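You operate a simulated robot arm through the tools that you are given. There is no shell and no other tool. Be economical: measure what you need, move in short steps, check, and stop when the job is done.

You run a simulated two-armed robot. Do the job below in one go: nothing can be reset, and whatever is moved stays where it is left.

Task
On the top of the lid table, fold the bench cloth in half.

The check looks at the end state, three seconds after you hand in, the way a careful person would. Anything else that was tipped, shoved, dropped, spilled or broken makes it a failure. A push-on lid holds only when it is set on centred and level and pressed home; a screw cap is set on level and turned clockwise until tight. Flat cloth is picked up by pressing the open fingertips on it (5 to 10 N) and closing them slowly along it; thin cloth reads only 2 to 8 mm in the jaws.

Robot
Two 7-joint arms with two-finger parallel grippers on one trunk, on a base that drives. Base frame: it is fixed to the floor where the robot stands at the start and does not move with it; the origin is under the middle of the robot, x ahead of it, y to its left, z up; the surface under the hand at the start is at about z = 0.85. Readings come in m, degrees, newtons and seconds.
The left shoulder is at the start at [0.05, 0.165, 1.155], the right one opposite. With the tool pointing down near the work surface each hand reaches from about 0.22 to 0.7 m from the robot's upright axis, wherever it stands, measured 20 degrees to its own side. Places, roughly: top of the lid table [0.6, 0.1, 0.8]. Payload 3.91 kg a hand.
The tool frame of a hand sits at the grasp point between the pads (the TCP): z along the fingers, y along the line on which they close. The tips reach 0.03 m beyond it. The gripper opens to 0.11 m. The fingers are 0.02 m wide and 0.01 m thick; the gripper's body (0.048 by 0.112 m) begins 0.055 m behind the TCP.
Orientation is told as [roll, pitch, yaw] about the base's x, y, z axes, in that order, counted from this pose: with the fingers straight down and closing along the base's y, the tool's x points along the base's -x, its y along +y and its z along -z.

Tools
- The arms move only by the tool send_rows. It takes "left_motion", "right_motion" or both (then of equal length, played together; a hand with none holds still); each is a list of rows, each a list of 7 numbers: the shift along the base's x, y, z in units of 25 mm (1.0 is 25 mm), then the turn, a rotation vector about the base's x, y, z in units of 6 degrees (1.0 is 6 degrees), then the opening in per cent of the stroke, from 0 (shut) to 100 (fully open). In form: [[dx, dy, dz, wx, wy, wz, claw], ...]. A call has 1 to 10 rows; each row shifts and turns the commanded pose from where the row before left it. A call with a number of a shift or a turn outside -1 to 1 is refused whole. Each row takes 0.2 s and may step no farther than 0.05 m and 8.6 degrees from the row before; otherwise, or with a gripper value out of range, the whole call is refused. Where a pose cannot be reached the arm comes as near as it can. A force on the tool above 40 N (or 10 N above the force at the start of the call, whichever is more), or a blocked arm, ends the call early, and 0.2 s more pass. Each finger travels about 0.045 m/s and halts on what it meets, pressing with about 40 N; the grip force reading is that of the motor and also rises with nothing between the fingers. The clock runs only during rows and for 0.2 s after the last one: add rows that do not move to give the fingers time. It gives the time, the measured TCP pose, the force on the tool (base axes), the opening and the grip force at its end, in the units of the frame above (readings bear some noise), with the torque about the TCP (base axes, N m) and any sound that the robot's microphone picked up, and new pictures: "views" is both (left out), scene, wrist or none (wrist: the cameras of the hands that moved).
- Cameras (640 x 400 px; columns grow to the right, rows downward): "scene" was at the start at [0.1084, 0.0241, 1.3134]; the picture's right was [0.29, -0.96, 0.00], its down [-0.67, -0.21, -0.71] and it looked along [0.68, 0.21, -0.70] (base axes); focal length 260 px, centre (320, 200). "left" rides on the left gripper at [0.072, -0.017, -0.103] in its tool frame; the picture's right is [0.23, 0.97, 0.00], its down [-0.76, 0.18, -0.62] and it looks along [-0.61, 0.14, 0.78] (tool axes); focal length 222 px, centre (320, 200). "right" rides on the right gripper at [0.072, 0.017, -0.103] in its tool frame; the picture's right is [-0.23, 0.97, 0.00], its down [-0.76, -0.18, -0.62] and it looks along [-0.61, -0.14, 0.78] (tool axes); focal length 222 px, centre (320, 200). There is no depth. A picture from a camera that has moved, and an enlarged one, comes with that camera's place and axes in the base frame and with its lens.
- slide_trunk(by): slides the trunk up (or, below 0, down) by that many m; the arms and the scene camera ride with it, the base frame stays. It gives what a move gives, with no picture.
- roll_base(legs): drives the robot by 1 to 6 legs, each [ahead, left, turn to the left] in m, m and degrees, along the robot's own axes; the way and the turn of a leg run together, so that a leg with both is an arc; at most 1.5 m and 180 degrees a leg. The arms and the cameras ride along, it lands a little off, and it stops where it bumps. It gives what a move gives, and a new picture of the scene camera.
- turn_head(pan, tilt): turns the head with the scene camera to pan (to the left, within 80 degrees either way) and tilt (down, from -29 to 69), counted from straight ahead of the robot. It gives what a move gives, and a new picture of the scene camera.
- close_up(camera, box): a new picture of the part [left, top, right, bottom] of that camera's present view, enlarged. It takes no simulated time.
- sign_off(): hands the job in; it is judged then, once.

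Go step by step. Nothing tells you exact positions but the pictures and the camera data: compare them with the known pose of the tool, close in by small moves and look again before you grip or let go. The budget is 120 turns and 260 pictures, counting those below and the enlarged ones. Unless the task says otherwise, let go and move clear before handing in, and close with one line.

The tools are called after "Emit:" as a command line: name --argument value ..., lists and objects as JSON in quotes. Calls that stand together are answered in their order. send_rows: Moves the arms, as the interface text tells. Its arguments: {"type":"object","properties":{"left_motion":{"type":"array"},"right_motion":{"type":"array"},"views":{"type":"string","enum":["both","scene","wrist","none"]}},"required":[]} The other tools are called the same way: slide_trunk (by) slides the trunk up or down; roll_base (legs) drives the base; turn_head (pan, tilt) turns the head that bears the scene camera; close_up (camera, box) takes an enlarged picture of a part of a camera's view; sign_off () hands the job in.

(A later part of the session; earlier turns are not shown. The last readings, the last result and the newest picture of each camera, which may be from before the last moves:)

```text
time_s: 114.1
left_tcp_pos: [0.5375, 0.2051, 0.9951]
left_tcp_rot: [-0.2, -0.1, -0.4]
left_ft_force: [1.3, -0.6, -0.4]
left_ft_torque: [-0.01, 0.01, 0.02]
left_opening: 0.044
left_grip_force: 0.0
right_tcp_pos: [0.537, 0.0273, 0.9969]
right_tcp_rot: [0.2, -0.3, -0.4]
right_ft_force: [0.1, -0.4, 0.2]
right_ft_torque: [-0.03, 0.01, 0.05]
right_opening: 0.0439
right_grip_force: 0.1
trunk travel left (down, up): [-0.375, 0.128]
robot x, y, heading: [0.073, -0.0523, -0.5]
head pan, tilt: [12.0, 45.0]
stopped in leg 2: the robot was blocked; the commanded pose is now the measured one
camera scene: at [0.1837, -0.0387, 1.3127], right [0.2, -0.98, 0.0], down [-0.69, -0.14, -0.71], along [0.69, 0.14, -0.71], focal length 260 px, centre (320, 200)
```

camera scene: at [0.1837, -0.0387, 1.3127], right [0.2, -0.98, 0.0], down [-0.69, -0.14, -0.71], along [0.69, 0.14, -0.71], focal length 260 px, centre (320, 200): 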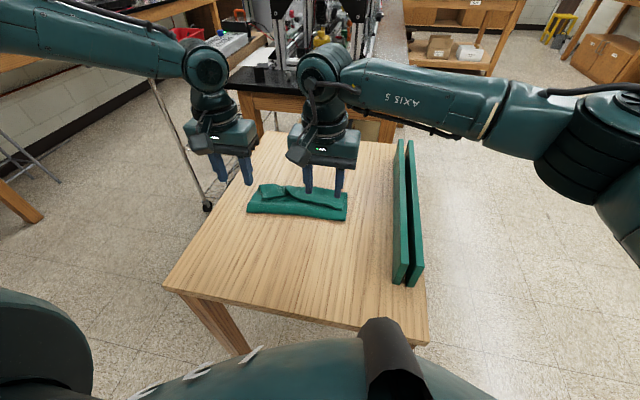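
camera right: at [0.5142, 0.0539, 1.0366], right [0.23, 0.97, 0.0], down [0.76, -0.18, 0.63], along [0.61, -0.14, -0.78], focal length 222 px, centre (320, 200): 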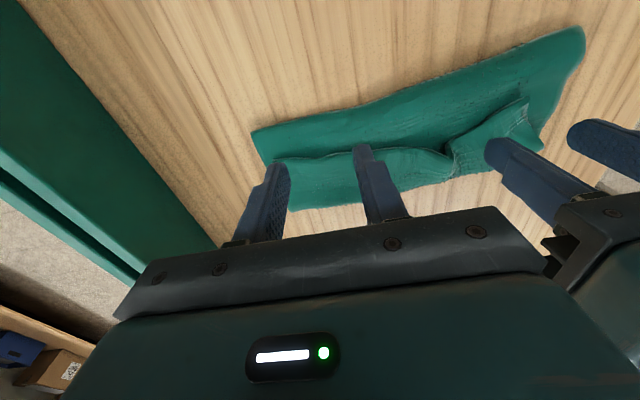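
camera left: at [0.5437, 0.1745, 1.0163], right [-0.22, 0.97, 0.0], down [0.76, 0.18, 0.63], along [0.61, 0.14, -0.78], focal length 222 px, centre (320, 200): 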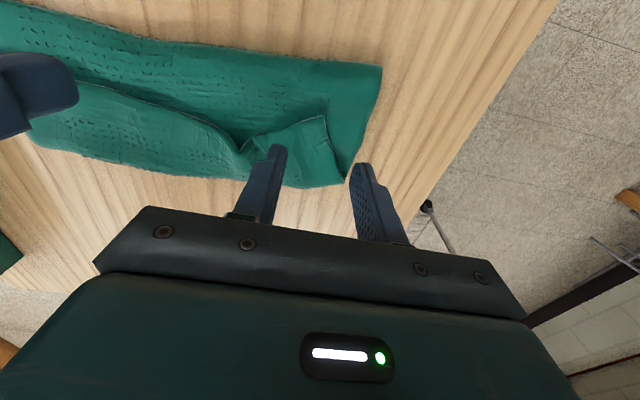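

The base touched something at x≈0.075, so forward room is used up; I'll back off 1.5 cm. Then I'll press on the folded strip near its crease and drag it toward me.

Emit:
roll_base --legs '[[-0.015, 0, 0]]'

Emit:
send_rows --left_motion '[[0.4, -0.2, -0.5, 0, 0, 0, 40], [0.6, -0.2, -0.5, 0, 0, 0, 40], [0.6, -0.2, -0.5, 0, 0, 0, 40], [0.6, -0.2, -0.5, 0, 0, 0, 40], [0.3, -0.2, -0.5, 0, 0, 0, 40], [0, 0, -0.5, 0, 0, 0, 40], [0, 0, 0, 0, 0, 0, 40]]' --right_motion '[[0.4, 0.1, -0.5, 0, 0, 0, 40], [0.6, 0.1, -0.5, 0, 0, 0, 40], [0.6, 0.1, -0.5, 0, 0, 0, 40], [0.6, 0.1, -0.5, 0, 0, 0, 40], [0.5, 0, -0.5, 0, 0, 0, 40], [0, 0, -0.5, 0, 0, 0, 40], [0, 0, 0, 0, 0, 0, 40]]' --views "wrist"

```text
time_s: 114.9
left_tcp_pos: [0.5223, 0.2058, 0.9942]
left_tcp_rot: [-0.2, -0.2, -0.3]
left_ft_force: [-1.0, 0.2, 0.3]
left_ft_torque: [-0.01, -0.02, -0.03]
left_opening: 0.0441
left_grip_force: 0.1
right_tcp_pos: [0.5214, 0.0277, 0.9972]
right_tcp_rot: [0.1, -0.2, -0.5]
right_ft_force: [-0.4, 0.0, 0.6]
right_ft_torque: [0.0, -0.01, 0.0]
right_opening: 0.0441
right_grip_force: 0.0
trunk travel left (down, up): [-0.375, 0.128]
robot x, y, heading: [0.0564, -0.0511, -0.7]
head pan, tilt: [12.0, 45.0]
camera scene: at [0.1682, -0.0385, 1.3127], right [0.2, -0.98, 0.0], down [-0.69, -0.14, -0.71], along [0.69, 0.14, -0.71], focal length 260 px, centre (320, 200)
```

scene: 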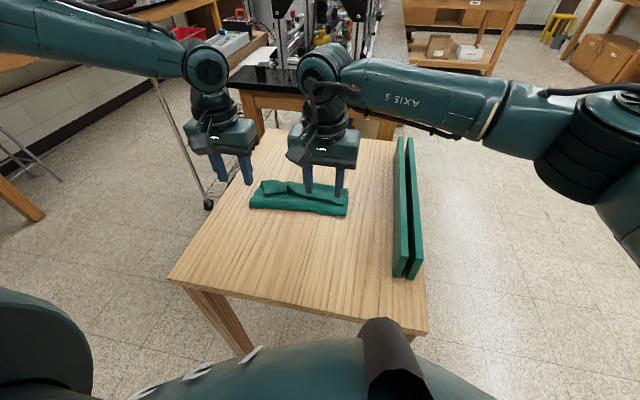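

```text
time_s: 116.5
left_tcp_pos: [0.5843, 0.1822, 0.9192]
left_tcp_rot: [-0.2, -0.2, -0.3]
left_ft_force: [0.3, 0.1, 0.3]
left_ft_torque: [0.02, -0.02, 0.0]
left_opening: 0.044
left_grip_force: 0.0
right_tcp_pos: [0.5884, 0.0369, 0.9219]
right_tcp_rot: [0.1, -0.4, -0.5]
right_ft_force: [0.1, 0.0, -0.4]
right_ft_torque: [0.0, -0.03, 0.02]
right_opening: 0.0441
right_grip_force: 0.0
trunk travel left (down, up): [-0.375, 0.128]
robot x, y, heading: [0.0585, -0.0529, -0.5]
head pan, tilt: [12.0, 45.0]
camera right: at [0.5155, 0.0541, 1.0241], right [0.23, 0.97, 0.0], down [0.76, -0.19, 0.63], along [0.61, -0.14, -0.78], focal length 222 px, centre (320, 200)
camera left: at [0.5116, 0.1654, 1.022], right [-0.22, 0.97, 0.0], down [0.76, 0.18, 0.63], along [0.61, 0.14, -0.78], focal length 222 px, centre (320, 200)
```

right: 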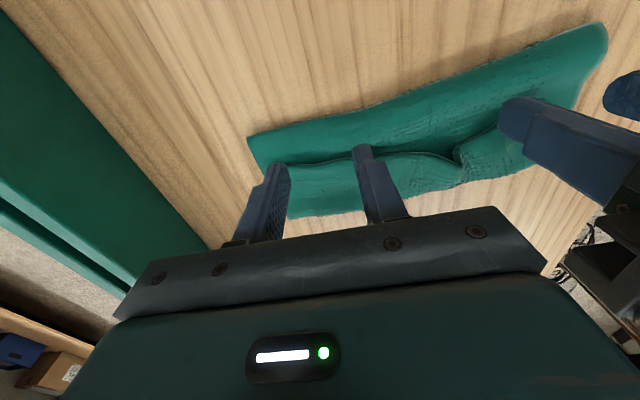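
left: 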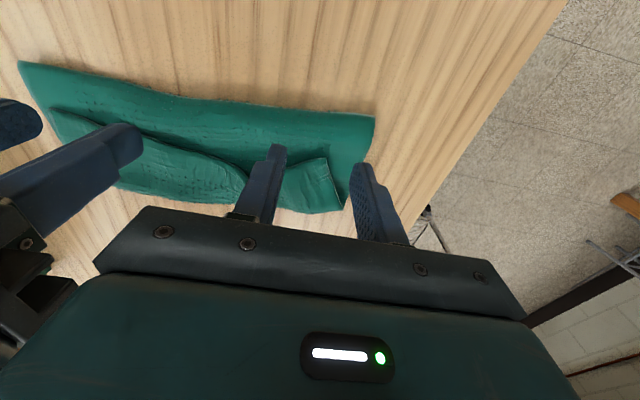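

Emit:
send_rows --left_motion '[[-0.4, -0.3, -0.2, 0, 0, 0, 40], [0, 0, -0.2, 0, 0, 0, 40], [0, 0, -0.2, 0, 0, 0, 40], [0, 0, -0.2, 0, 0, 0, 40], [0, 0, -0.2, 0, 0, 0, 40], [0, 0, -0.15, 0, 0, 0, 40], [0, 0, 0, 0, 0, 0, 40]]' --right_motion '[[-0.3, 0, -0.2, 0, 0, 0, 40], [0, 0, -0.2, 0, 0, 0, 40], [0, 0, -0.2, 0, 0, 0, 40], [0, 0, -0.2, 0, 0, 0, 40], [0, 0, -0.2, 0, 0, 0, 40], [0, 0, -0.25, 0, 0, 0, 40], [0, 0, 0, 0, 0, 0, 40]]' --views "none"

```text
time_s: 118.1
left_tcp_pos: [0.5666, 0.1784, 0.897]
left_tcp_rot: [-0.1, -0.3, -0.3]
left_ft_force: [-0.5, -0.7, 0.8]
left_ft_torque: [-0.02, -0.02, -0.03]
left_opening: 0.044
left_grip_force: 0.2
left hand out of reach, approached as far as the arm can: row 2, 4, 6
right_tcp_pos: [0.5821, 0.0356, 0.8896]
right_tcp_rot: [0.2, -0.2, -0.5]
right_ft_force: [0.2, 1.2, 1.1]
right_ft_torque: [0.01, 0.05, 0.02]
right_opening: 0.0442
right_grip_force: 0.1
trunk travel left (down, up): [-0.375, 0.128]
robot x, y, heading: [0.057, -0.056, -0.4]
head pan, tilt: [12.0, 45.0]
```

The left arm binds at this trunk height too; −0.12 was the best compromise. I'll raise the hands, return the trunk there, and press down again.

Emit:
send_rows --left_motion '[[0, 0, 0.9, 0, 0, 0, 40], [0, 0, 1, 0, 0, 0, 40], [0, 0, 1, 0, 0, 0, 40], [0, 0, 1, 0, 0, 0, 40], [0, 0, 1, 0, 0, 0, 40], [0, 0, 0.5, 0, 0, 0, 40]]' --right_motion '[[0, 0, 0.9, 0, 0, 0, 40], [0, 0, 1, 0, 0, 0, 40], [0, 0, 1, 0, 0, 0, 40], [0, 0, 1, 0, 0, 0, 40], [0, 0, 1, 0, 0, 0, 40], [0, 0, 0.5, 0, 0, 0, 40]]' --views "none"

Emit:
slide_trunk --by -0.12

```text
time_s: 119.5
left_tcp_pos: [0.5672, 0.179, 1.0318]
left_tcp_rot: [-0.2, -0.2, -0.3]
left_ft_force: [0.9, -0.2, 0.9]
left_ft_torque: [0.03, -0.01, -0.02]
left_opening: 0.0439
left_grip_force: 0.0
right_tcp_pos: [0.5816, 0.037, 1.0247]
right_tcp_rot: [0.2, -0.2, -0.5]
right_ft_force: [0.3, 0.4, -0.5]
right_ft_torque: [0.0, -0.01, 0.03]
right_opening: 0.044
right_grip_force: 0.0
trunk travel left (down, up): [-0.375, 0.128]
robot x, y, heading: [0.0627, -0.0533, -0.3]
head pan, tilt: [12.0, 45.0]
```

```text
time_s: 121.0
left_tcp_pos: [0.5675, 0.1783, 0.91]
left_tcp_rot: [-0.2, -0.2, -0.3]
left_ft_force: [0.4, -0.9, 0.2]
left_ft_torque: [-0.03, -0.02, -0.02]
left_opening: 0.044
left_grip_force: 0.1
right_tcp_pos: [0.5811, 0.0372, 0.9056]
right_tcp_rot: [0.2, -0.3, -0.5]
right_ft_force: [0.3, -0.1, -1.0]
right_ft_torque: [-0.01, 0.0, 0.0]
right_opening: 0.044
right_grip_force: 0.1
trunk travel left (down, up): [-0.255, 0.248]
robot x, y, heading: [0.059, -0.054, -0.4]
head pan, tilt: [12.0, 45.0]
```

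Emit:
send_rows --left_motion '[[0.2, -0.2, -0.2, 0, 0, 0, 40], [0, 0, -0.2, 0, 0, 0, 40], [0, 0, -0.2, 0, 0, 0, 40], [0, 0, -0.15, 0, 0, 0, 40], [0, 0, -0.1, 0, 0, 0, 40], [0, 0, 0, 0, 0, 0, 40]]' --right_motion '[[0, 0, -0.15, 0, 0, 0, 40], [0, 0, -0.15, 0, 0, 0, 40], [0, 0, -0.15, 0, 0, 0, 40], [0, 0, -0.15, 0, 0, 0, 40], [0, 0, -0.1, 0, 0, 0, 40], [0, 0, 0, 0, 0, 0, 40]]' --views "wrist"

```text
time_s: 122.4
left_tcp_pos: [0.5724, 0.1737, 0.8904]
left_tcp_rot: [-0.1, -0.2, -0.4]
left_ft_force: [0.8, -0.2, 0.4]
left_ft_torque: [0.02, 0.0, -0.01]
left_opening: 0.0442
left_grip_force: 0.0
right_tcp_pos: [0.5828, 0.037, 0.8886]
right_tcp_rot: [0.1, -0.2, -0.4]
right_ft_force: [0.6, 1.1, 2.9]
right_ft_torque: [0.02, -0.03, 0.04]
right_opening: 0.0442
right_grip_force: 0.3
trunk travel left (down, up): [-0.255, 0.248]
robot x, y, heading: [0.0559, -0.0561, -0.5]
head pan, tilt: [12.0, 45.0]
camera right: at [0.5081, 0.0534, 0.9901], right [0.24, 0.97, 0.0], down [0.76, -0.19, 0.63], along [0.61, -0.14, -0.78], focal length 222 px, centre (320, 200)
camera left: at [0.5006, 0.1577, 0.9931], right [-0.22, 0.97, 0.0], down [0.76, 0.18, 0.63], along [0.61, 0.14, -0.78], focal length 222 px, centre (320, 200)
```

right: 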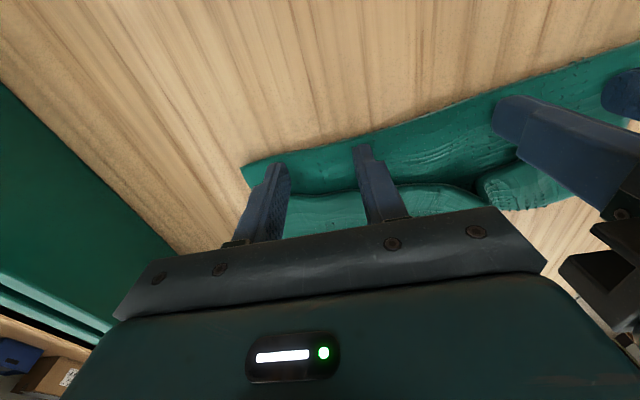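
left: 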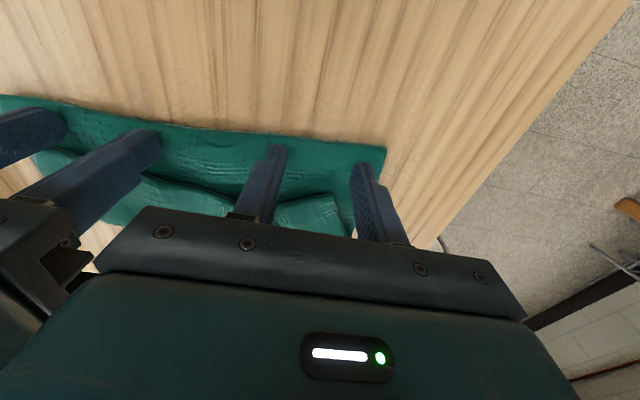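

Emit:
send_rows --left_motion '[[0, 0, -0.1, 0, 0, 0, 40], [0, 0, -0.1, 0, 0, 0, 40], [0, 0, 0, 0, 0, 0, 40]]' --right_motion '[[0, 0, -0.06, 0, 0, 0, 40], [0, 0, -0.05, 0, 0, 0, 40], [0, 0, 0, 0, 0, 0, 40]]' --views "none"

```text
time_s: 123.2
left_tcp_pos: [0.5731, 0.1734, 0.8879]
left_tcp_rot: [-0.2, -0.4, -0.4]
left_ft_force: [1.3, 1.2, 7.1]
left_ft_torque: [0.09, -0.1, -0.03]
left_opening: 0.044
left_grip_force: 0.1
right_tcp_pos: [0.5817, 0.0375, 0.887]
right_tcp_rot: [0.3, -0.4, -0.6]
right_ft_force: [3.8, -0.5, 10.2]
right_ft_torque: [0.03, -0.16, -0.02]
right_opening: 0.0441
right_grip_force: 0.2
trunk travel left (down, up): [-0.255, 0.248]
robot x, y, heading: [0.0599, -0.0546, -0.4]
head pan, tilt: [12.0, 45.0]
```

I'm pressing at 7–10 N. Now I'll drag back 7 cm.

Emit:
send_rows --left_motion '[[-0.3, 0, 0, 0, 0, 0, 40], [-0.3, 0, 0, 0, 0, 0, 40], [-0.3, 0, 0, 0, 0, 0, 40], [-0.3, 0, 0, 0, 0, 0, 40], [-0.3, 0, 0, 0, 0, 0, 40], [-0.3, 0, 0, 0, 0, 0, 40], [-0.3, 0, 0, 0, 0, 0, 40], [-0.3, 0, 0, 0, 0, 0, 40], [-0.3, 0, 0, 0, 0, 0, 40], [0, 0, 0, 0, 0, 0, 40]]' --right_motion '[[-0.3, 0, 0, 0, 0, 0, 40], [-0.3, 0, 0, 0, 0, 0, 40], [-0.3, 0, 0, 0, 0, 0, 40], [-0.3, 0, 0, 0, 0, 0, 40], [-0.3, 0, 0, 0, 0, 0, 40], [-0.3, 0, 0, 0, 0, 0, 40], [-0.3, 0, 0, 0, 0, 0, 40], [-0.3, 0, 0, 0, 0, 0, 40], [-0.3, 0, 0, 0, 0, 0, 40], [0, 0, 0, 0, 0, 0, 40]]' --views "both"

```text
time_s: 125.4
left_tcp_pos: [0.5029, 0.1747, 0.8867]
left_tcp_rot: [-0.1, -0.3, -0.4]
left_ft_force: [3.4, -0.8, 9.3]
left_ft_torque: [0.01, -0.11, -0.04]
left_opening: 0.044
left_grip_force: 0.1
right_tcp_pos: [0.5125, 0.0366, 0.8851]
right_tcp_rot: [0.2, -0.4, -0.4]
right_ft_force: [4.0, 0.0, 15.1]
right_ft_torque: [0.05, -0.22, -0.02]
right_opening: 0.0439
right_grip_force: 0.2
trunk travel left (down, up): [-0.255, 0.248]
robot x, y, heading: [0.0591, -0.0551, -0.5]
head pan, tilt: [12.0, 45.0]
camera scene: at [0.168, -0.0391, 1.1928], right [0.2, -0.98, 0.0], down [-0.69, -0.14, -0.71], along [0.69, 0.14, -0.71], focal length 260 px, centre (320, 200)
camera right: at [0.4388, 0.053, 0.9883], right [0.24, 0.97, 0.01], down [0.76, -0.19, 0.63], along [0.61, -0.14, -0.78], focal length 222 px, centre (320, 200)
camera left: at [0.4315, 0.158, 0.9892], right [-0.22, 0.97, 0.0], down [0.76, 0.18, 0.63], along [0.61, 0.14, -0.78], focal length 222 px, centre (320, 200)
```

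scene: 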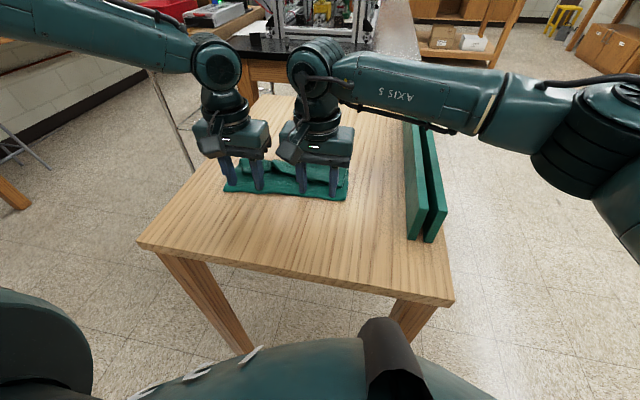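
right: 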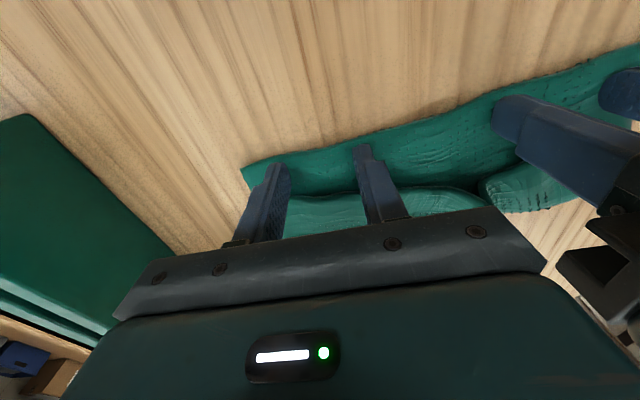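
left: 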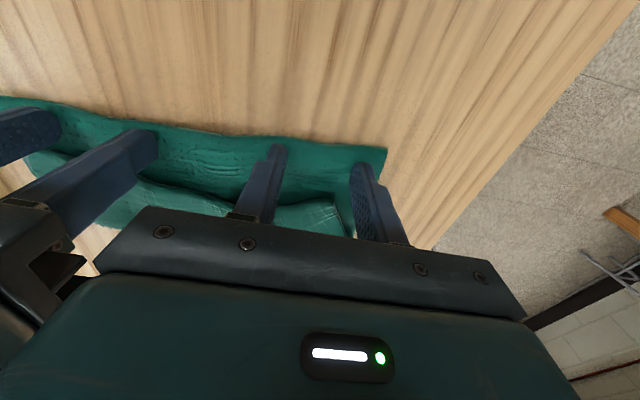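

The whole stack slides together well. I'll drag it 3 cm more, then keep the left hand holding while the right lightly sweeps its side of the hem forward and up.

Emit:
send_rows --left_motion '[[-0.3, 0, 0, 0, 0, 0, 40], [-0.3, 0, 0, 0, 0, 0, 40], [-0.3, 0, 0, 0, 0, 0, 40], [-0.3, 0, 0, 0, 0, 0, 40], [0, 0, 0, 0, 0, 0, 40], [0, 0, 0, 0, 0, 0, 40]]' --right_motion '[[-0.3, 0, 0, 0, 0, 0, 40], [-0.3, 0, 0, 0, 0, 0, 40], [-0.3, 0, 0, 0, 0, 0, 40], [-0.3, 0, 0, 0, 0, 0, 40], [0, 0, 0.15, 0, 0, 0, 60], [0, 0, 0, 0, 0, 0, 60]]' --views "none"

Emit:
send_rows --right_motion '[[0.2, 0.1, 0.02, 0, 0, 0, 60], [0.3, 0.1, 0.05, 0, 0, 0, 60], [0.3, 0.1, 0.1, 0, 0, 0, 60], [0.3, 0, 0.1, 0, 0, 0, 60], [0.3, 0, 0.1, 0, 0, 0, 60], [0, 0, 0, 0, 0, 0, 60]]' --views "both"

Emit:
close_up --camera "scene" --box '[180, 120, 380, 245]'

```text
time_s: 126.8
left_tcp_pos: [0.4748, 0.1729, 0.8868]
left_tcp_rot: [-0.2, -0.3, -0.3]
left_ft_force: [2.8, -0.3, 10.5]
left_ft_torque: [0.03, -0.09, -0.04]
left_opening: 0.0439
left_grip_force: 0.1
right_tcp_pos: [0.4829, 0.0384, 0.8865]
right_tcp_rot: [0.1, -0.2, -0.5]
right_ft_force: [-0.4, -0.2, 2.0]
right_ft_torque: [0.0, 0.0, 0.0]
right_opening: 0.0646
right_grip_force: 0.1
trunk travel left (down, up): [-0.255, 0.248]
robot x, y, heading: [0.0605, -0.0548, -0.3]
head pan, tilt: [12.0, 45.0]
```

```text
time_s: 128.2
left_tcp_pos: [0.4743, 0.1745, 0.886]
left_tcp_rot: [-0.2, -0.3, -0.3]
left_ft_force: [-0.5, -0.2, 10.3]
left_ft_torque: [0.07, -0.05, -0.03]
left_opening: 0.0436
left_grip_force: 0.1
right_tcp_pos: [0.5195, 0.0447, 0.8969]
right_tcp_rot: [0.2, -0.3, -0.5]
right_ft_force: [0.6, -0.1, -1.0]
right_ft_torque: [0.03, -0.02, -0.01]
right_opening: 0.066
right_grip_force: 0.1
trunk travel left (down, up): [-0.255, 0.248]
robot x, y, heading: [0.0559, -0.0537, -0.3]
head pan, tilt: [12.0, 45.0]
camera scene: at [0.1684, -0.0389, 1.1927], right [0.2, -0.98, 0.0], down [-0.69, -0.14, -0.71], along [0.69, 0.14, -0.71], focal length 260 px, centre (320, 200)
camera right: at [0.4453, 0.0604, 0.9998], right [0.24, 0.97, 0.0], down [0.76, -0.19, 0.63], along [0.61, -0.14, -0.78], focal length 222 px, centre (320, 200)
```

scene: 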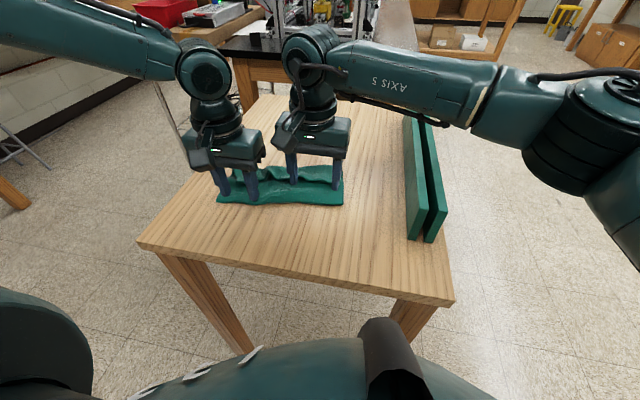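
right: 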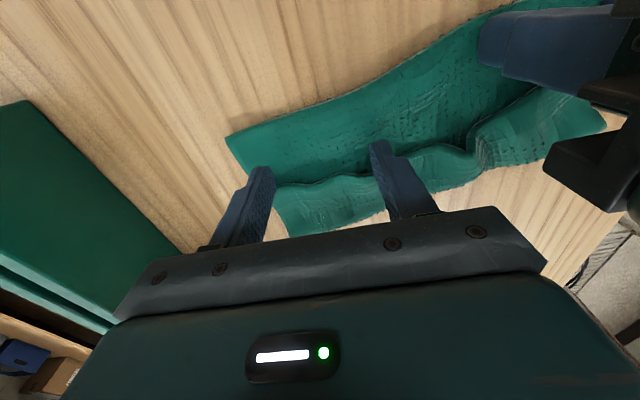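

```text
3.20 times, centred on (280, 182) of scene
camera zoom: at [0.1684, -0.0389, 1.1927], right [0.2, -0.98, 0.0], down [-0.69, -0.14, -0.71], along [0.69, 0.14, -0.71], focal length 830 px, centre (448, 256)
```

zoom: 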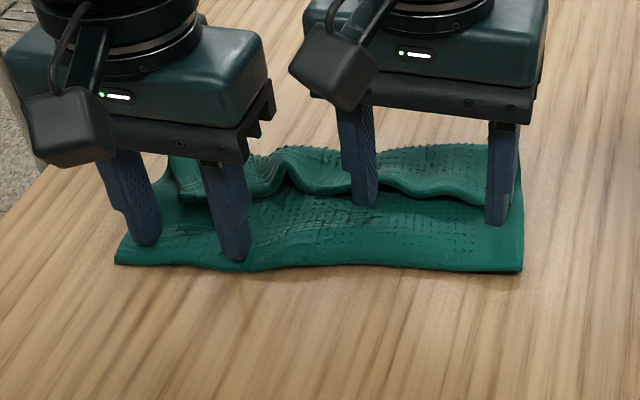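

The flap is standing up ahead of the fingers. I'll continue the sweep forward.

Emit:
send_rows --right_motion '[[0.4, 0, 0, 0, 0, 0, 60], [0.4, 0, 0.05, 0, 0, 0, 60], [0.4, 0, 0.05, 0, 0, 0, 60], [0.4, 0, 0.05, 0, 0, 0, 60], [0.4, 0, 0, 0, 0, 0, 60], [0.4, 0, 0, 0, 0, 0, 60], [0, 0, 0, 0, 0, 0, 60]]' --views "wrist"

Emit:
close_up --camera "scene" --box '[180, 120, 380, 245]'

```text
time_s: 129.8
left_tcp_pos: [0.474, 0.1739, 0.8863]
left_tcp_rot: [-0.1, -0.2, -0.3]
left_ft_force: [-0.9, -0.7, 9.9]
left_ft_torque: [0.04, -0.03, 0.0]
left_opening: 0.0437
left_grip_force: 0.1
right_tcp_pos: [0.5795, 0.0457, 0.9024]
right_tcp_rot: [0.3, -0.3, -0.5]
right_ft_force: [0.4, -0.4, -0.6]
right_ft_torque: [-0.02, 0.03, -0.03]
right_opening: 0.0661
right_grip_force: 0.2
trunk travel left (down, up): [-0.255, 0.248]
robot x, y, heading: [0.0599, -0.0559, -0.3]
head pan, tilt: [12.0, 45.0]
camera right: at [0.5047, 0.0614, 1.0042], right [0.23, 0.97, 0.0], down [0.76, -0.19, 0.63], along [0.61, -0.14, -0.78], focal length 222 px, centre (320, 200)
```

right: 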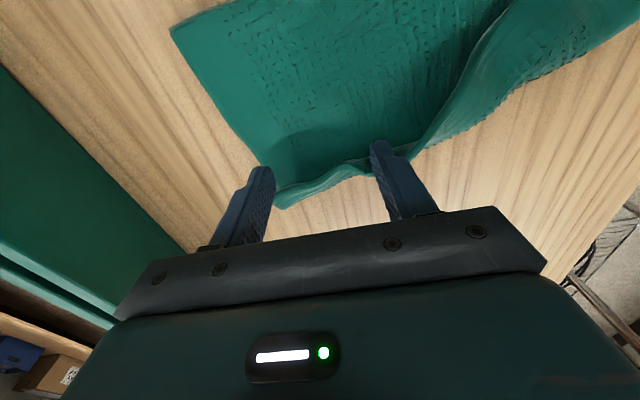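

```text
3.20 times, centred on (280, 182) of scene
camera zoom: at [0.1684, -0.0389, 1.1927], right [0.2, -0.98, 0.0], down [-0.69, -0.14, -0.71], along [0.69, 0.14, -0.71], focal length 830 px, centre (448, 256)
```

zoom: 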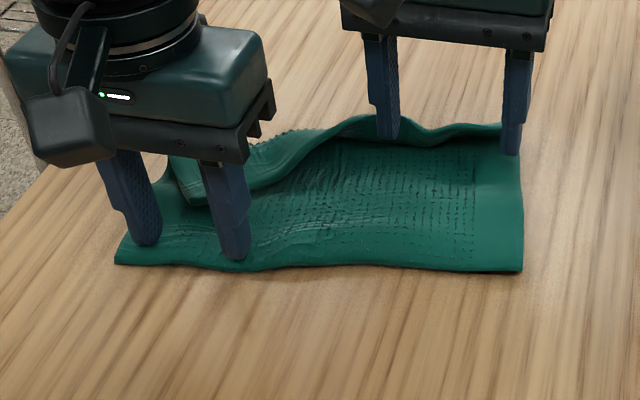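

It's working; the right half of the hem is unfolding. I'll push a little more, then lift the right hand off and look.

Emit:
send_rows --right_motion '[[0.4, 0, 0, 0, 0, 0, 60], [0.4, 0, 0, 0, 0, 0, 60], [0.4, 0, 0, 0, 0, 0, 60], [0, 0, 0.5, 0, 0, 0, 60], [-0.5, 0, 0.8, 0, 0, 0, 40], [-0.8, 0, 0.5, 0, 0, 0, 40], [0, 0, 0, 0, 0, 0, 40]]' --views "wrist"

Emit:
close_up --camera "scene" --box '[180, 120, 380, 245]'

```text
time_s: 131.4
left_tcp_pos: [0.4743, 0.1742, 0.8876]
left_tcp_rot: [-0.3, -0.1, -0.4]
left_ft_force: [-0.2, -1.2, 9.8]
left_ft_torque: [0.07, -0.04, -0.05]
left_opening: 0.0436
left_grip_force: 0.1
right_tcp_pos: [0.5766, 0.0455, 0.9453]
right_tcp_rot: [0.2, -0.3, -0.5]
right_ft_force: [0.3, 1.3, -0.4]
right_ft_torque: [-0.01, -0.02, 0.01]
right_opening: 0.0442
right_grip_force: 0.0
trunk travel left (down, up): [-0.255, 0.248]
robot x, y, heading: [0.0581, -0.0493, -0.4]
head pan, tilt: [12.0, 45.0]
camera right: at [0.5023, 0.0615, 1.0483], right [0.24, 0.97, 0.0], down [0.76, -0.19, 0.63], along [0.61, -0.14, -0.78], focal length 222 px, centre (320, 200)
```

right: 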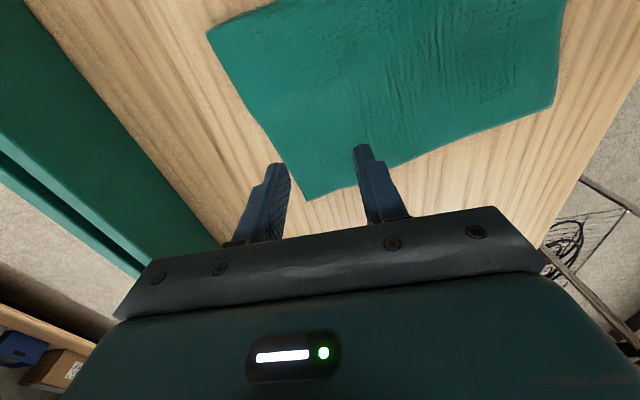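

```text
3.20 times, centred on (280, 182) of scene
camera zoom: at [0.1684, -0.0389, 1.1928], right [0.2, -0.98, 0.0], down [-0.69, -0.14, -0.71], along [0.69, 0.14, -0.71], focal length 830 px, centre (448, 256)
```

zoom: 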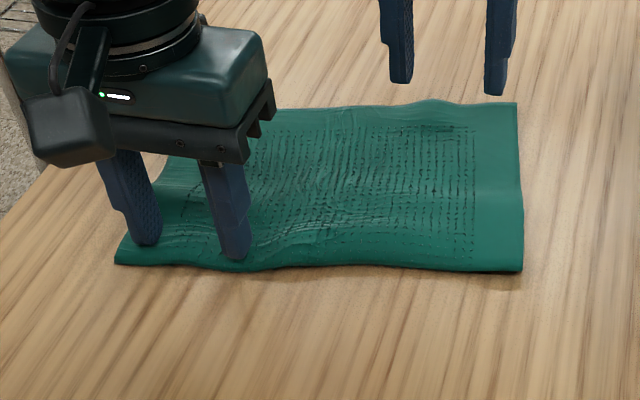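

The hem has flipped all the way. I'll lift the left hand off and look at the result.

Emit:
send_rows --left_motion '[[0, 0, 0.5, 0, 0, 0, 40], [0, 0, 1, 0, 0, 0, 40], [0, 0.5, 1, 0, 0, 0, 40], [0, 1, 1, 0, 0, 0, 40], [0, 1, 1, 0, 0, 0, 40], [0, 1, 0, 0, 0, 0, 40], [0, 1, 0, 0, 0, 0, 40]]' --right_motion '[[0, 0, 0.5, 0, 0, 0, 40], [0, -0.6, 1, 0, 0, 0, 40], [0, -0.8, 1, 0, 0, 0, 40], [0, -0.8, 0.5, 0, 0, 0, 40], [0, -0.6, 0, 0, 0, 0, 40], [0, 0, 0, 0, 0, 0, 40], [0, 0, 0, 0, 0, 0, 40]]' --views "wrist"

Emit:
close_up --camera "scene" --box '[180, 110, 380, 235]'

```text
time_s: 133.0
left_tcp_pos: [0.4733, 0.2877, 0.9974]
left_tcp_rot: [-0.3, -0.3, -0.2]
left_ft_force: [-0.9, 0.4, -0.1]
left_ft_torque: [0.01, 0.02, 0.01]
left_opening: 0.044
left_grip_force: 0.0
right_tcp_pos: [0.5766, -0.0253, 1.0213]
right_tcp_rot: [0.2, -0.2, -0.5]
right_ft_force: [0.0, -0.5, 0.1]
right_ft_torque: [0.0, -0.01, 0.0]
right_opening: 0.0441
right_grip_force: 0.1
trunk travel left (down, up): [-0.255, 0.248]
robot x, y, heading: [0.061, -0.0549, -0.1]
head pan, tilt: [12.0, 45.0]
camera right: at [0.5022, -0.008, 1.1239], right [0.24, 0.97, 0.0], down [0.76, -0.19, 0.63], along [0.61, -0.14, -0.78], focal length 222 px, centre (320, 200)
camera left: at [0.4017, 0.272, 1.1007], right [-0.22, 0.97, 0.0], down [0.76, 0.18, 0.62], along [0.61, 0.14, -0.78], focal length 222 px, centre (320, 200)
```

right: 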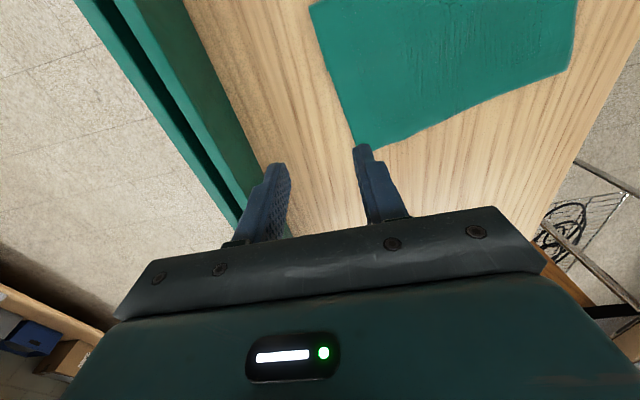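
left: 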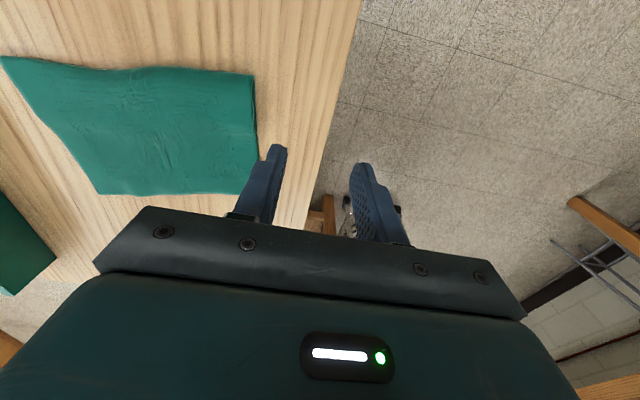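

```text
3.20 times, centred on (280, 172) of scene
camera zoom: at [0.169, -0.0383, 1.1926], right [0.2, -0.98, 0.0], down [-0.69, -0.14, -0.71], along [0.69, 0.14, -0.71], focal length 830 px, centre (448, 288)
```

zoom: 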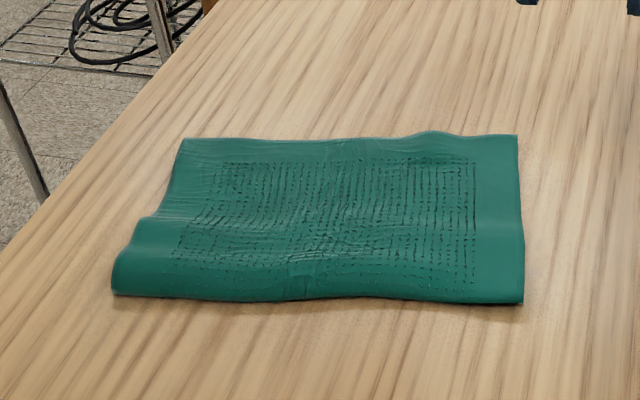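

The hem has unfolded, but the fold is off-centre: the top layer is about 15.5 cm long, the bottom only about 6.5 cm, and the stack is turned about 10°. I'll drag the stack nearer and square it by pressing on the double-layer zone, pulling more on the right side.

Emit:
send_rows --left_motion '[[0.1, -0.6, 0, 0, 0, 0, 40], [0.1, -0.7, 0, 0, 0, 0, 40], [0.1, -0.7, -0.3, 0, 0, 0, 40], [0.1, -0.7, -0.5, 0, 0, 0, 40], [0.1, -0.7, -0.6, 0, 0, 0, 40], [0, -0.7, -0.7, 0, 0, 0, 40], [0, 0, -0.9, 0, 0, 0, 40], [0, 0, -0.9, 0, 0, 0, 40], [0, 0, 0, 0, 0, 0, 40], [0, 0, 0, 0, 0, 0, 40]]' --right_motion '[[-0.3, 0.3, -0.5, 0, 0, 0, 40], [-0.3, 0.3, -0.5, 0, 0, 0, 40], [-0.3, 0.3, -0.6, 0, 0, 0, 40], [-0.3, 0.3, -0.6, 0, 0, 0, 40], [-0.3, 0.3, -0.6, 0, 0, 0, 40], [-0.3, 0.3, -0.6, 0, 0, 0, 40], [-0.3, 0.4, -0.7, 0, 0, 0, 40], [0, 0, -0.7, 0, 0, 0, 40], [0, 0, 0, 0, 0, 0, 40], [0, 0, 0, 0, 0, 0, 40]]' --views "wrist"

```text
time_s: 135.2
left_tcp_pos: [0.4865, 0.1836, 0.9015]
left_tcp_rot: [-0.2, -0.2, -0.3]
left_ft_force: [-0.4, 0.0, 0.2]
left_ft_torque: [0.01, 0.02, 0.0]
left_opening: 0.0437
left_grip_force: 0.1
right_tcp_pos: [0.5245, 0.0302, 0.9014]
right_tcp_rot: [0.2, -0.1, -0.5]
right_ft_force: [0.3, -0.1, 0.3]
right_ft_torque: [0.0, 0.02, 0.0]
right_opening: 0.0438
right_grip_force: 0.1
trunk travel left (down, up): [-0.255, 0.248]
robot x, y, heading: [0.0521, -0.0575, -0.2]
head pan, tilt: [12.0, 45.0]
camera right: at [0.4505, 0.0461, 1.0041], right [0.24, 0.97, 0.0], down [0.76, -0.19, 0.63], along [0.61, -0.14, -0.78], focal length 222 px, centre (320, 200)
camera left: at [0.4153, 0.1672, 1.0036], right [-0.22, 0.97, 0.0], down [0.76, 0.18, 0.62], along [0.61, 0.14, -0.78], focal length 222 px, centre (320, 200)
```

right: 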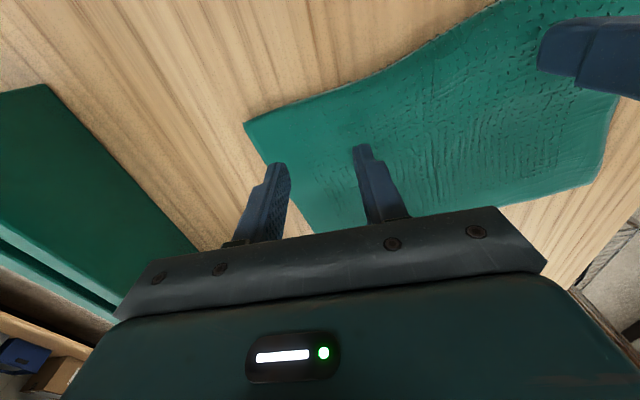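
left: 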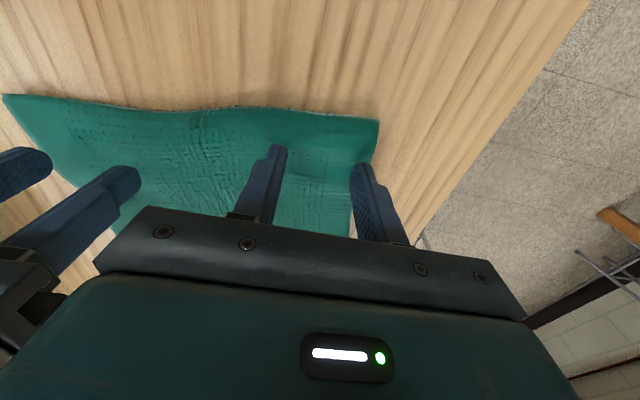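

Emit:
send_rows --left_motion '[[0, -0.2, -0.2, 0, 0, 0, 40], [0, 0, -0.2, 0, 0, 0, 40], [0, 0, -0.15, 0, 0, 0, 40], [0, 0, -0.1, 0, 0, 0, 40], [0, 0, 0, 0, 0, 0, 40]]' --right_motion '[[0, 0.1, -0.2, 0, 0, 0, 40], [0, 0, -0.2, 0, 0, 0, 40], [0, 0, -0.15, 0, 0, 0, 40], [0, 0, -0.1, 0, 0, 0, 40], [0, 0, 0, 0, 0, 0, 40]]' --views "none"

```text
time_s: 136.4
left_tcp_pos: [0.4868, 0.1788, 0.8872]
left_tcp_rot: [-0.2, -0.5, -0.3]
left_ft_force: [1.5, 1.9, 16.1]
left_ft_torque: [0.05, -0.02, -0.05]
left_opening: 0.044
left_grip_force: 0.1
right_tcp_pos: [0.524, 0.032, 0.8865]
right_tcp_rot: [0.4, -0.4, -0.5]
right_ft_force: [2.0, 1.8, 9.8]
right_ft_torque: [-0.02, -0.1, -0.02]
right_opening: 0.044
right_grip_force: 0.1
trunk travel left (down, up): [-0.255, 0.248]
robot x, y, heading: [0.0581, -0.0548, -0.4]
head pan, tilt: [12.0, 45.0]
```

Emit:
send_rows --left_motion '[[-0.15, 0, 0.04, 0, 0, 0, 40], [-0.15, 0, 0, 0, 0, 0, 40], [-0.15, 0, 0, 0, 0, 0, 40], [-0.15, 0, 0, 0, 0, 0, 40], [-0.15, 0, 0, 0, 0, 0, 40], [-0.15, 0, 0, 0, 0, 0, 40], [-0.15, 0, 0, 0, 0, 0, 40], [-0.15, 0, 0, 0, 0, 0, 40], [-0.15, 0, 0, 0, 0, 0, 40], [-0.15, 0, 0, 0, 0, 0, 40]]' --right_motion '[[-0.32, 0, 0, 0, 0, 0, 40], [-0.32, 0, 0, 0, 0, 0, 40], [-0.32, 0, 0, 0, 0, 0, 40], [-0.32, 0, 0, 0, 0, 0, 40], [-0.32, 0, 0, 0, 0, 0, 40], [-0.32, 0, 0, 0, 0, 0, 40], [-0.32, 0, 0, 0, 0, 0, 40], [-0.32, 0, 0, 0, 0, 0, 40], [-0.32, 0, 0, 0, 0, 0, 40], [-0.32, 0, 0, 0, 0, 0, 40]]' --views "both"

```text
time_s: 138.6
left_tcp_pos: [0.4476, 0.1784, 0.8865]
left_tcp_rot: [0.0, -0.2, -0.2]
left_ft_force: [3.1, -1.3, 11.6]
left_ft_torque: [0.04, -0.09, 0.01]
left_opening: 0.0439
left_grip_force: 0.0
right_tcp_pos: [0.4427, 0.0327, 0.8847]
right_tcp_rot: [0.4, -0.2, -0.5]
right_ft_force: [6.1, 0.1, 21.8]
right_ft_torque: [-0.1, -0.17, 0.0]
right_opening: 0.0438
right_grip_force: 0.1
trunk travel left (down, up): [-0.255, 0.248]
robot x, y, heading: [0.0597, -0.057, -0.5]
head pan, tilt: [12.0, 45.0]
camera scene: at [0.1679, -0.0393, 1.1928], right [0.2, -0.98, 0.0], down [-0.69, -0.14, -0.71], along [0.69, 0.14, -0.71], focal length 260 px, centre (320, 200)
camera right: at [0.3693, 0.0491, 0.9884], right [0.24, 0.97, 0.01], down [0.76, -0.19, 0.63], along [0.61, -0.14, -0.78], focal length 222 px, centre (320, 200)
camera left: at [0.3765, 0.1628, 0.9893], right [-0.22, 0.97, 0.0], down [0.76, 0.18, 0.63], along [0.61, 0.14, -0.78], focal length 222 px, centre (320, 200)
```

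scene: 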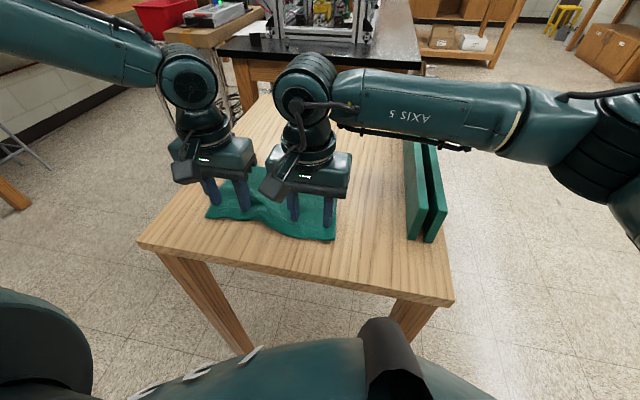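
right: 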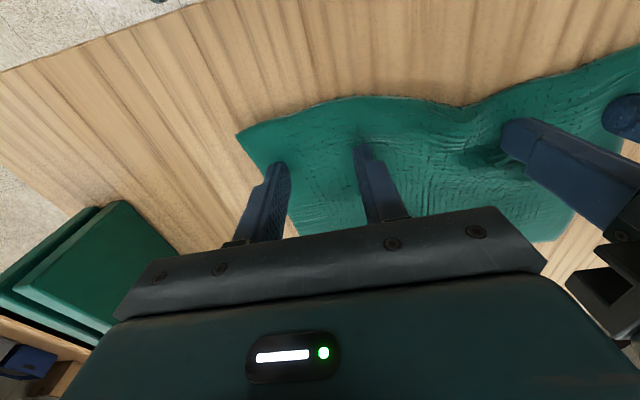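
left: 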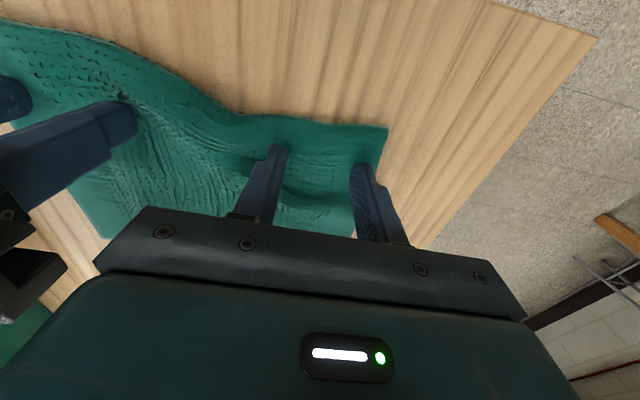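

Emit:
send_rows --left_motion '[[0, 0, 0.4, 0, 0, 0, 40], [0, 0.5, 0.8, 0, 0, 0, 40], [0, 1, 1, 0, 0, 0, 40], [0, 1, 1, 0, 0, 0, 40], [0, 1, 0.5, 0, 0, 0, 40], [0, 0, 0, 0, 0, 0, 40]]' --right_motion '[[0, 0, 0.4, 0, 0, 0, 40], [0, -0.5, 0.8, 0, 0, 0, 40], [0, -1, 1, 0, 0, 0, 40], [0, -1, 1, 0, 0, 0, 40], [0, -0.5, 0.5, 0, 0, 0, 40], [0, 0, 0, 0, 0, 0, 40]]' --views "none"

Emit:
close_up --camera "scene" --box '[170, 140, 370, 265]'

```text
time_s: 140.0
left_tcp_pos: [0.4477, 0.2652, 0.9757]
left_tcp_rot: [-0.3, -0.1, -0.4]
left_ft_force: [-0.6, -0.3, 0.7]
left_ft_torque: [0.02, -0.01, -0.01]
left_opening: 0.0441
left_grip_force: 0.1
right_tcp_pos: [0.4442, -0.0438, 0.9764]
right_tcp_rot: [0.2, -0.2, -0.6]
right_ft_force: [0.0, 0.2, 0.7]
right_ft_torque: [0.01, 0.0, -0.01]
right_opening: 0.0441
right_grip_force: 0.1
trunk travel left (down, up): [-0.255, 0.248]
robot x, y, heading: [0.0625, -0.058, -0.1]
head pan, tilt: [12.0, 45.0]
```

```text
3.20 times, centred on (270, 202) of scene
camera zoom: at [0.1691, -0.0385, 1.1926], right [0.2, -0.98, 0.0], down [-0.69, -0.14, -0.71], along [0.69, 0.14, -0.71], focal length 830 px, centre (480, 192)
```

zoom: 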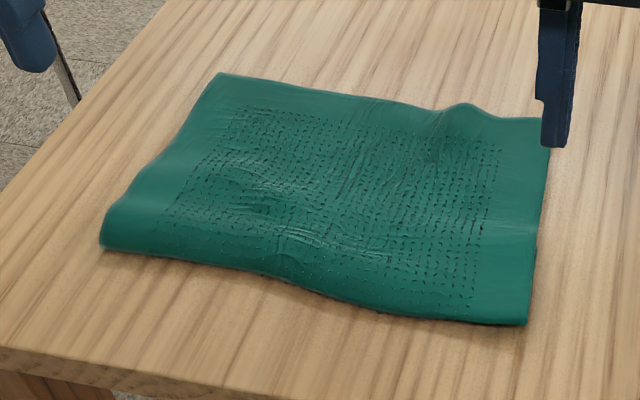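

The stack is square now: crease at x≈0.417, bottom layer ending at about 0.482, top edge at about 0.576. I'll pinch the top layer's far corners and roll the top back so the two edges meet.

Emit:
send_rows --left_motion '[[0.5, -0.3, 0, 0, 0, 0, 50], [0.5, -0.3, 0, 0, 0, 0, 50], [0.6, -0.4, 0, 0, 0, 0, 50], [0.6, -0.4, 0, 0, 0, 0, 50], [0.6, -0.4, -0.4, 0, 0, 0, 50], [0.6, -0.4, -0.5, 0, 0, 0, 50], [0.6, -0.4, -0.6, 0, 0, 0, 50], [0.7, -0.5, -0.7, 0, 0, 0, 50], [0, 0, -0.7, 0, 0, 0, 50], [0, 0, 0, 0, 0, 0, 50]]' --right_motion '[[0.5, 0.3, 0, 0, 0, 0, 50], [0.5, 0.4, 0, 0, 0, 0, 50], [0.6, 0.4, 0, 0, 0, 0, 50], [0.6, 0.4, 0, 0, 0, 0, 50], [0.6, 0.4, -0.4, 0, 0, 0, 50], [0.6, 0.4, -0.5, 0, 0, 0, 50], [0.6, 0.5, -0.6, 0, 0, 0, 50], [0.7, 0.5, -0.7, 0, 0, 0, 50], [0, 0, -0.7, 0, 0, 0, 50], [0, 0, 0, 0, 0, 0, 50]]' --views "wrist"

```text
time_s: 142.2
left_tcp_pos: [0.5672, 0.1888, 0.9055]
left_tcp_rot: [-0.3, -0.3, -0.3]
left_ft_force: [0.2, -0.8, 0.1]
left_ft_torque: [0.07, -0.02, -0.01]
left_opening: 0.055
left_grip_force: 0.1
right_tcp_pos: [0.5617, 0.039, 0.9038]
right_tcp_rot: [0.1, -0.2, -0.5]
right_ft_force: [-0.3, -1.3, -0.4]
right_ft_torque: [0.01, -0.02, -0.03]
right_opening: 0.0551
right_grip_force: 0.0
trunk travel left (down, up): [-0.255, 0.248]
robot x, y, heading: [0.0571, -0.0548, -0.2]
head pan, tilt: [12.0, 45.0]
camera right: at [0.4871, 0.0553, 1.0064], right [0.24, 0.97, 0.0], down [0.76, -0.19, 0.63], along [0.61, -0.14, -0.78], focal length 222 px, centre (320, 200)
camera left: at [0.4945, 0.1722, 1.0072], right [-0.22, 0.97, 0.0], down [0.76, 0.18, 0.63], along [0.61, 0.14, -0.78], focal length 222 px, centre (320, 200)
```

right: 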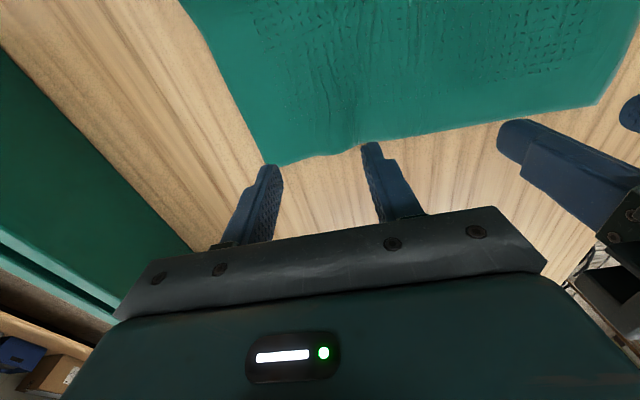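
left: 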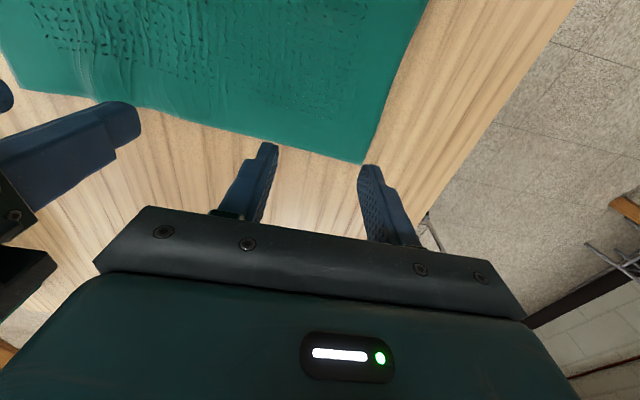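

Emit:
send_rows --left_motion '[[-0.25, -0.1, 0, 0, 0, 0, 50], [-0.2, 0, -0.2, 0, 0, 0, 50], [0, 0, -0.2, 0, 0, 0, 50], [0, 0, -0.2, 0, 0, 0, 50], [0, 0, -0.2, 0, 0, 0, 50], [0, 0, 0, 0, 0, 0, 50]]' --right_motion '[[-0.25, 0, 0, 0, 0, 0, 50], [-0.22, 0, -0.2, 0, 0, 0, 50], [0, 0, -0.2, 0, 0, 0, 50], [0, 0, -0.2, 0, 0, 0, 50], [0, 0, -0.15, 0, 0, 0, 50], [0, 0, 0, 0, 0, 0, 50]]' --views "wrist"

```text
time_s: 143.6
left_tcp_pos: [0.5559, 0.1872, 0.8838]
left_tcp_rot: [-0.1, -0.2, -0.4]
left_ft_force: [-0.1, -0.7, 1.1]
left_ft_torque: [0.0, 0.03, 0.01]
left_opening: 0.0553
left_grip_force: 0.1
right_tcp_pos: [0.5488, 0.0389, 0.885]
right_tcp_rot: [0.1, -0.3, -0.6]
right_ft_force: [0.3, -0.3, 1.0]
right_ft_torque: [-0.04, 0.0, -0.02]
right_opening: 0.0551
right_grip_force: 0.0
trunk travel left (down, up): [-0.255, 0.248]
robot x, y, heading: [0.0621, -0.054, -0.0]
head pan, tilt: [12.0, 45.0]
camera right: at [0.4755, 0.0561, 0.9886], right [0.24, 0.97, 0.0], down [0.76, -0.19, 0.63], along [0.61, -0.14, -0.78], focal length 222 px, centre (320, 200)
camera left: at [0.4834, 0.1703, 0.9877], right [-0.22, 0.97, 0.0], down [0.76, 0.18, 0.63], along [0.61, 0.14, -0.78], focal length 222 px, centre (320, 200)
```

right: 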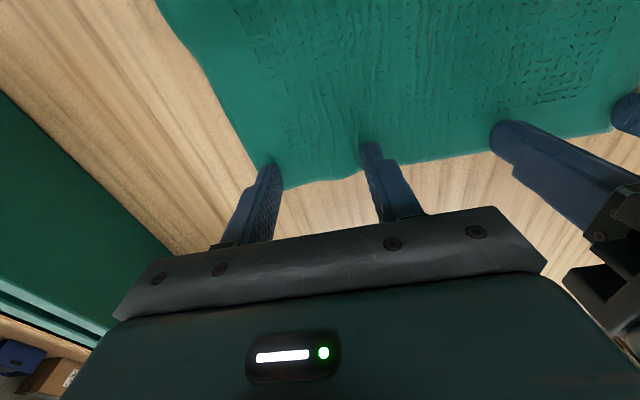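
left: 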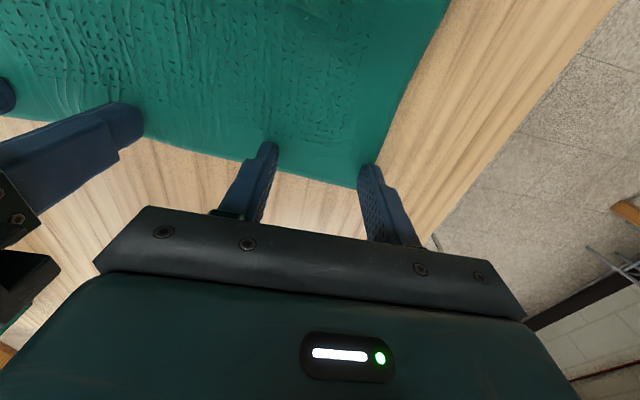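

The outer fingers are slightly off the side edges, so I'll narrow to 40% and shift inward, then press and close slowly.

Emit:
send_rows --left_motion '[[0, -0.15, 0.1, 0, 0, 0, 40], [0, 0, 0, 0, 0, 0, 40], [0, 0, 0, 0, 0, 0, 40], [0, 0, -0.1, 0, 0, 0, 40], [0, 0, -0.08, 0, 0, 0, 40], [0, 0, 0, 0, 0, 0, 40]]' --right_motion '[[0, 0.2, 0.1, 0, 0, 0, 40], [0, 0, 0, 0, 0, 0, 40], [0, 0, 0, 0, 0, 0, 40], [0, 0, -0.1, 0, 0, 0, 40], [0, 0, -0.1, 0, 0, 0, 40], [0, 0, 0, 0, 0, 0, 40]]' --views "none"

```text
time_s: 145.0
left_tcp_pos: [0.5553, 0.1831, 0.8847]
left_tcp_rot: [-0.3, -0.3, -0.3]
left_ft_force: [-0.7, -1.0, 4.7]
left_ft_torque: [-0.02, 0.01, 0.01]
left_opening: 0.0438
left_grip_force: 0.0
right_tcp_pos: [0.5498, 0.0435, 0.8839]
right_tcp_rot: [0.2, -0.2, -0.6]
right_ft_force: [0.2, 2.0, 5.2]
right_ft_torque: [-0.01, -0.01, 0.03]
right_opening: 0.044
right_grip_force: 0.0
trunk travel left (down, up): [-0.255, 0.248]
robot x, y, heading: [0.0557, -0.0545, -0.5]
head pan, tilt: [12.0, 45.0]
```

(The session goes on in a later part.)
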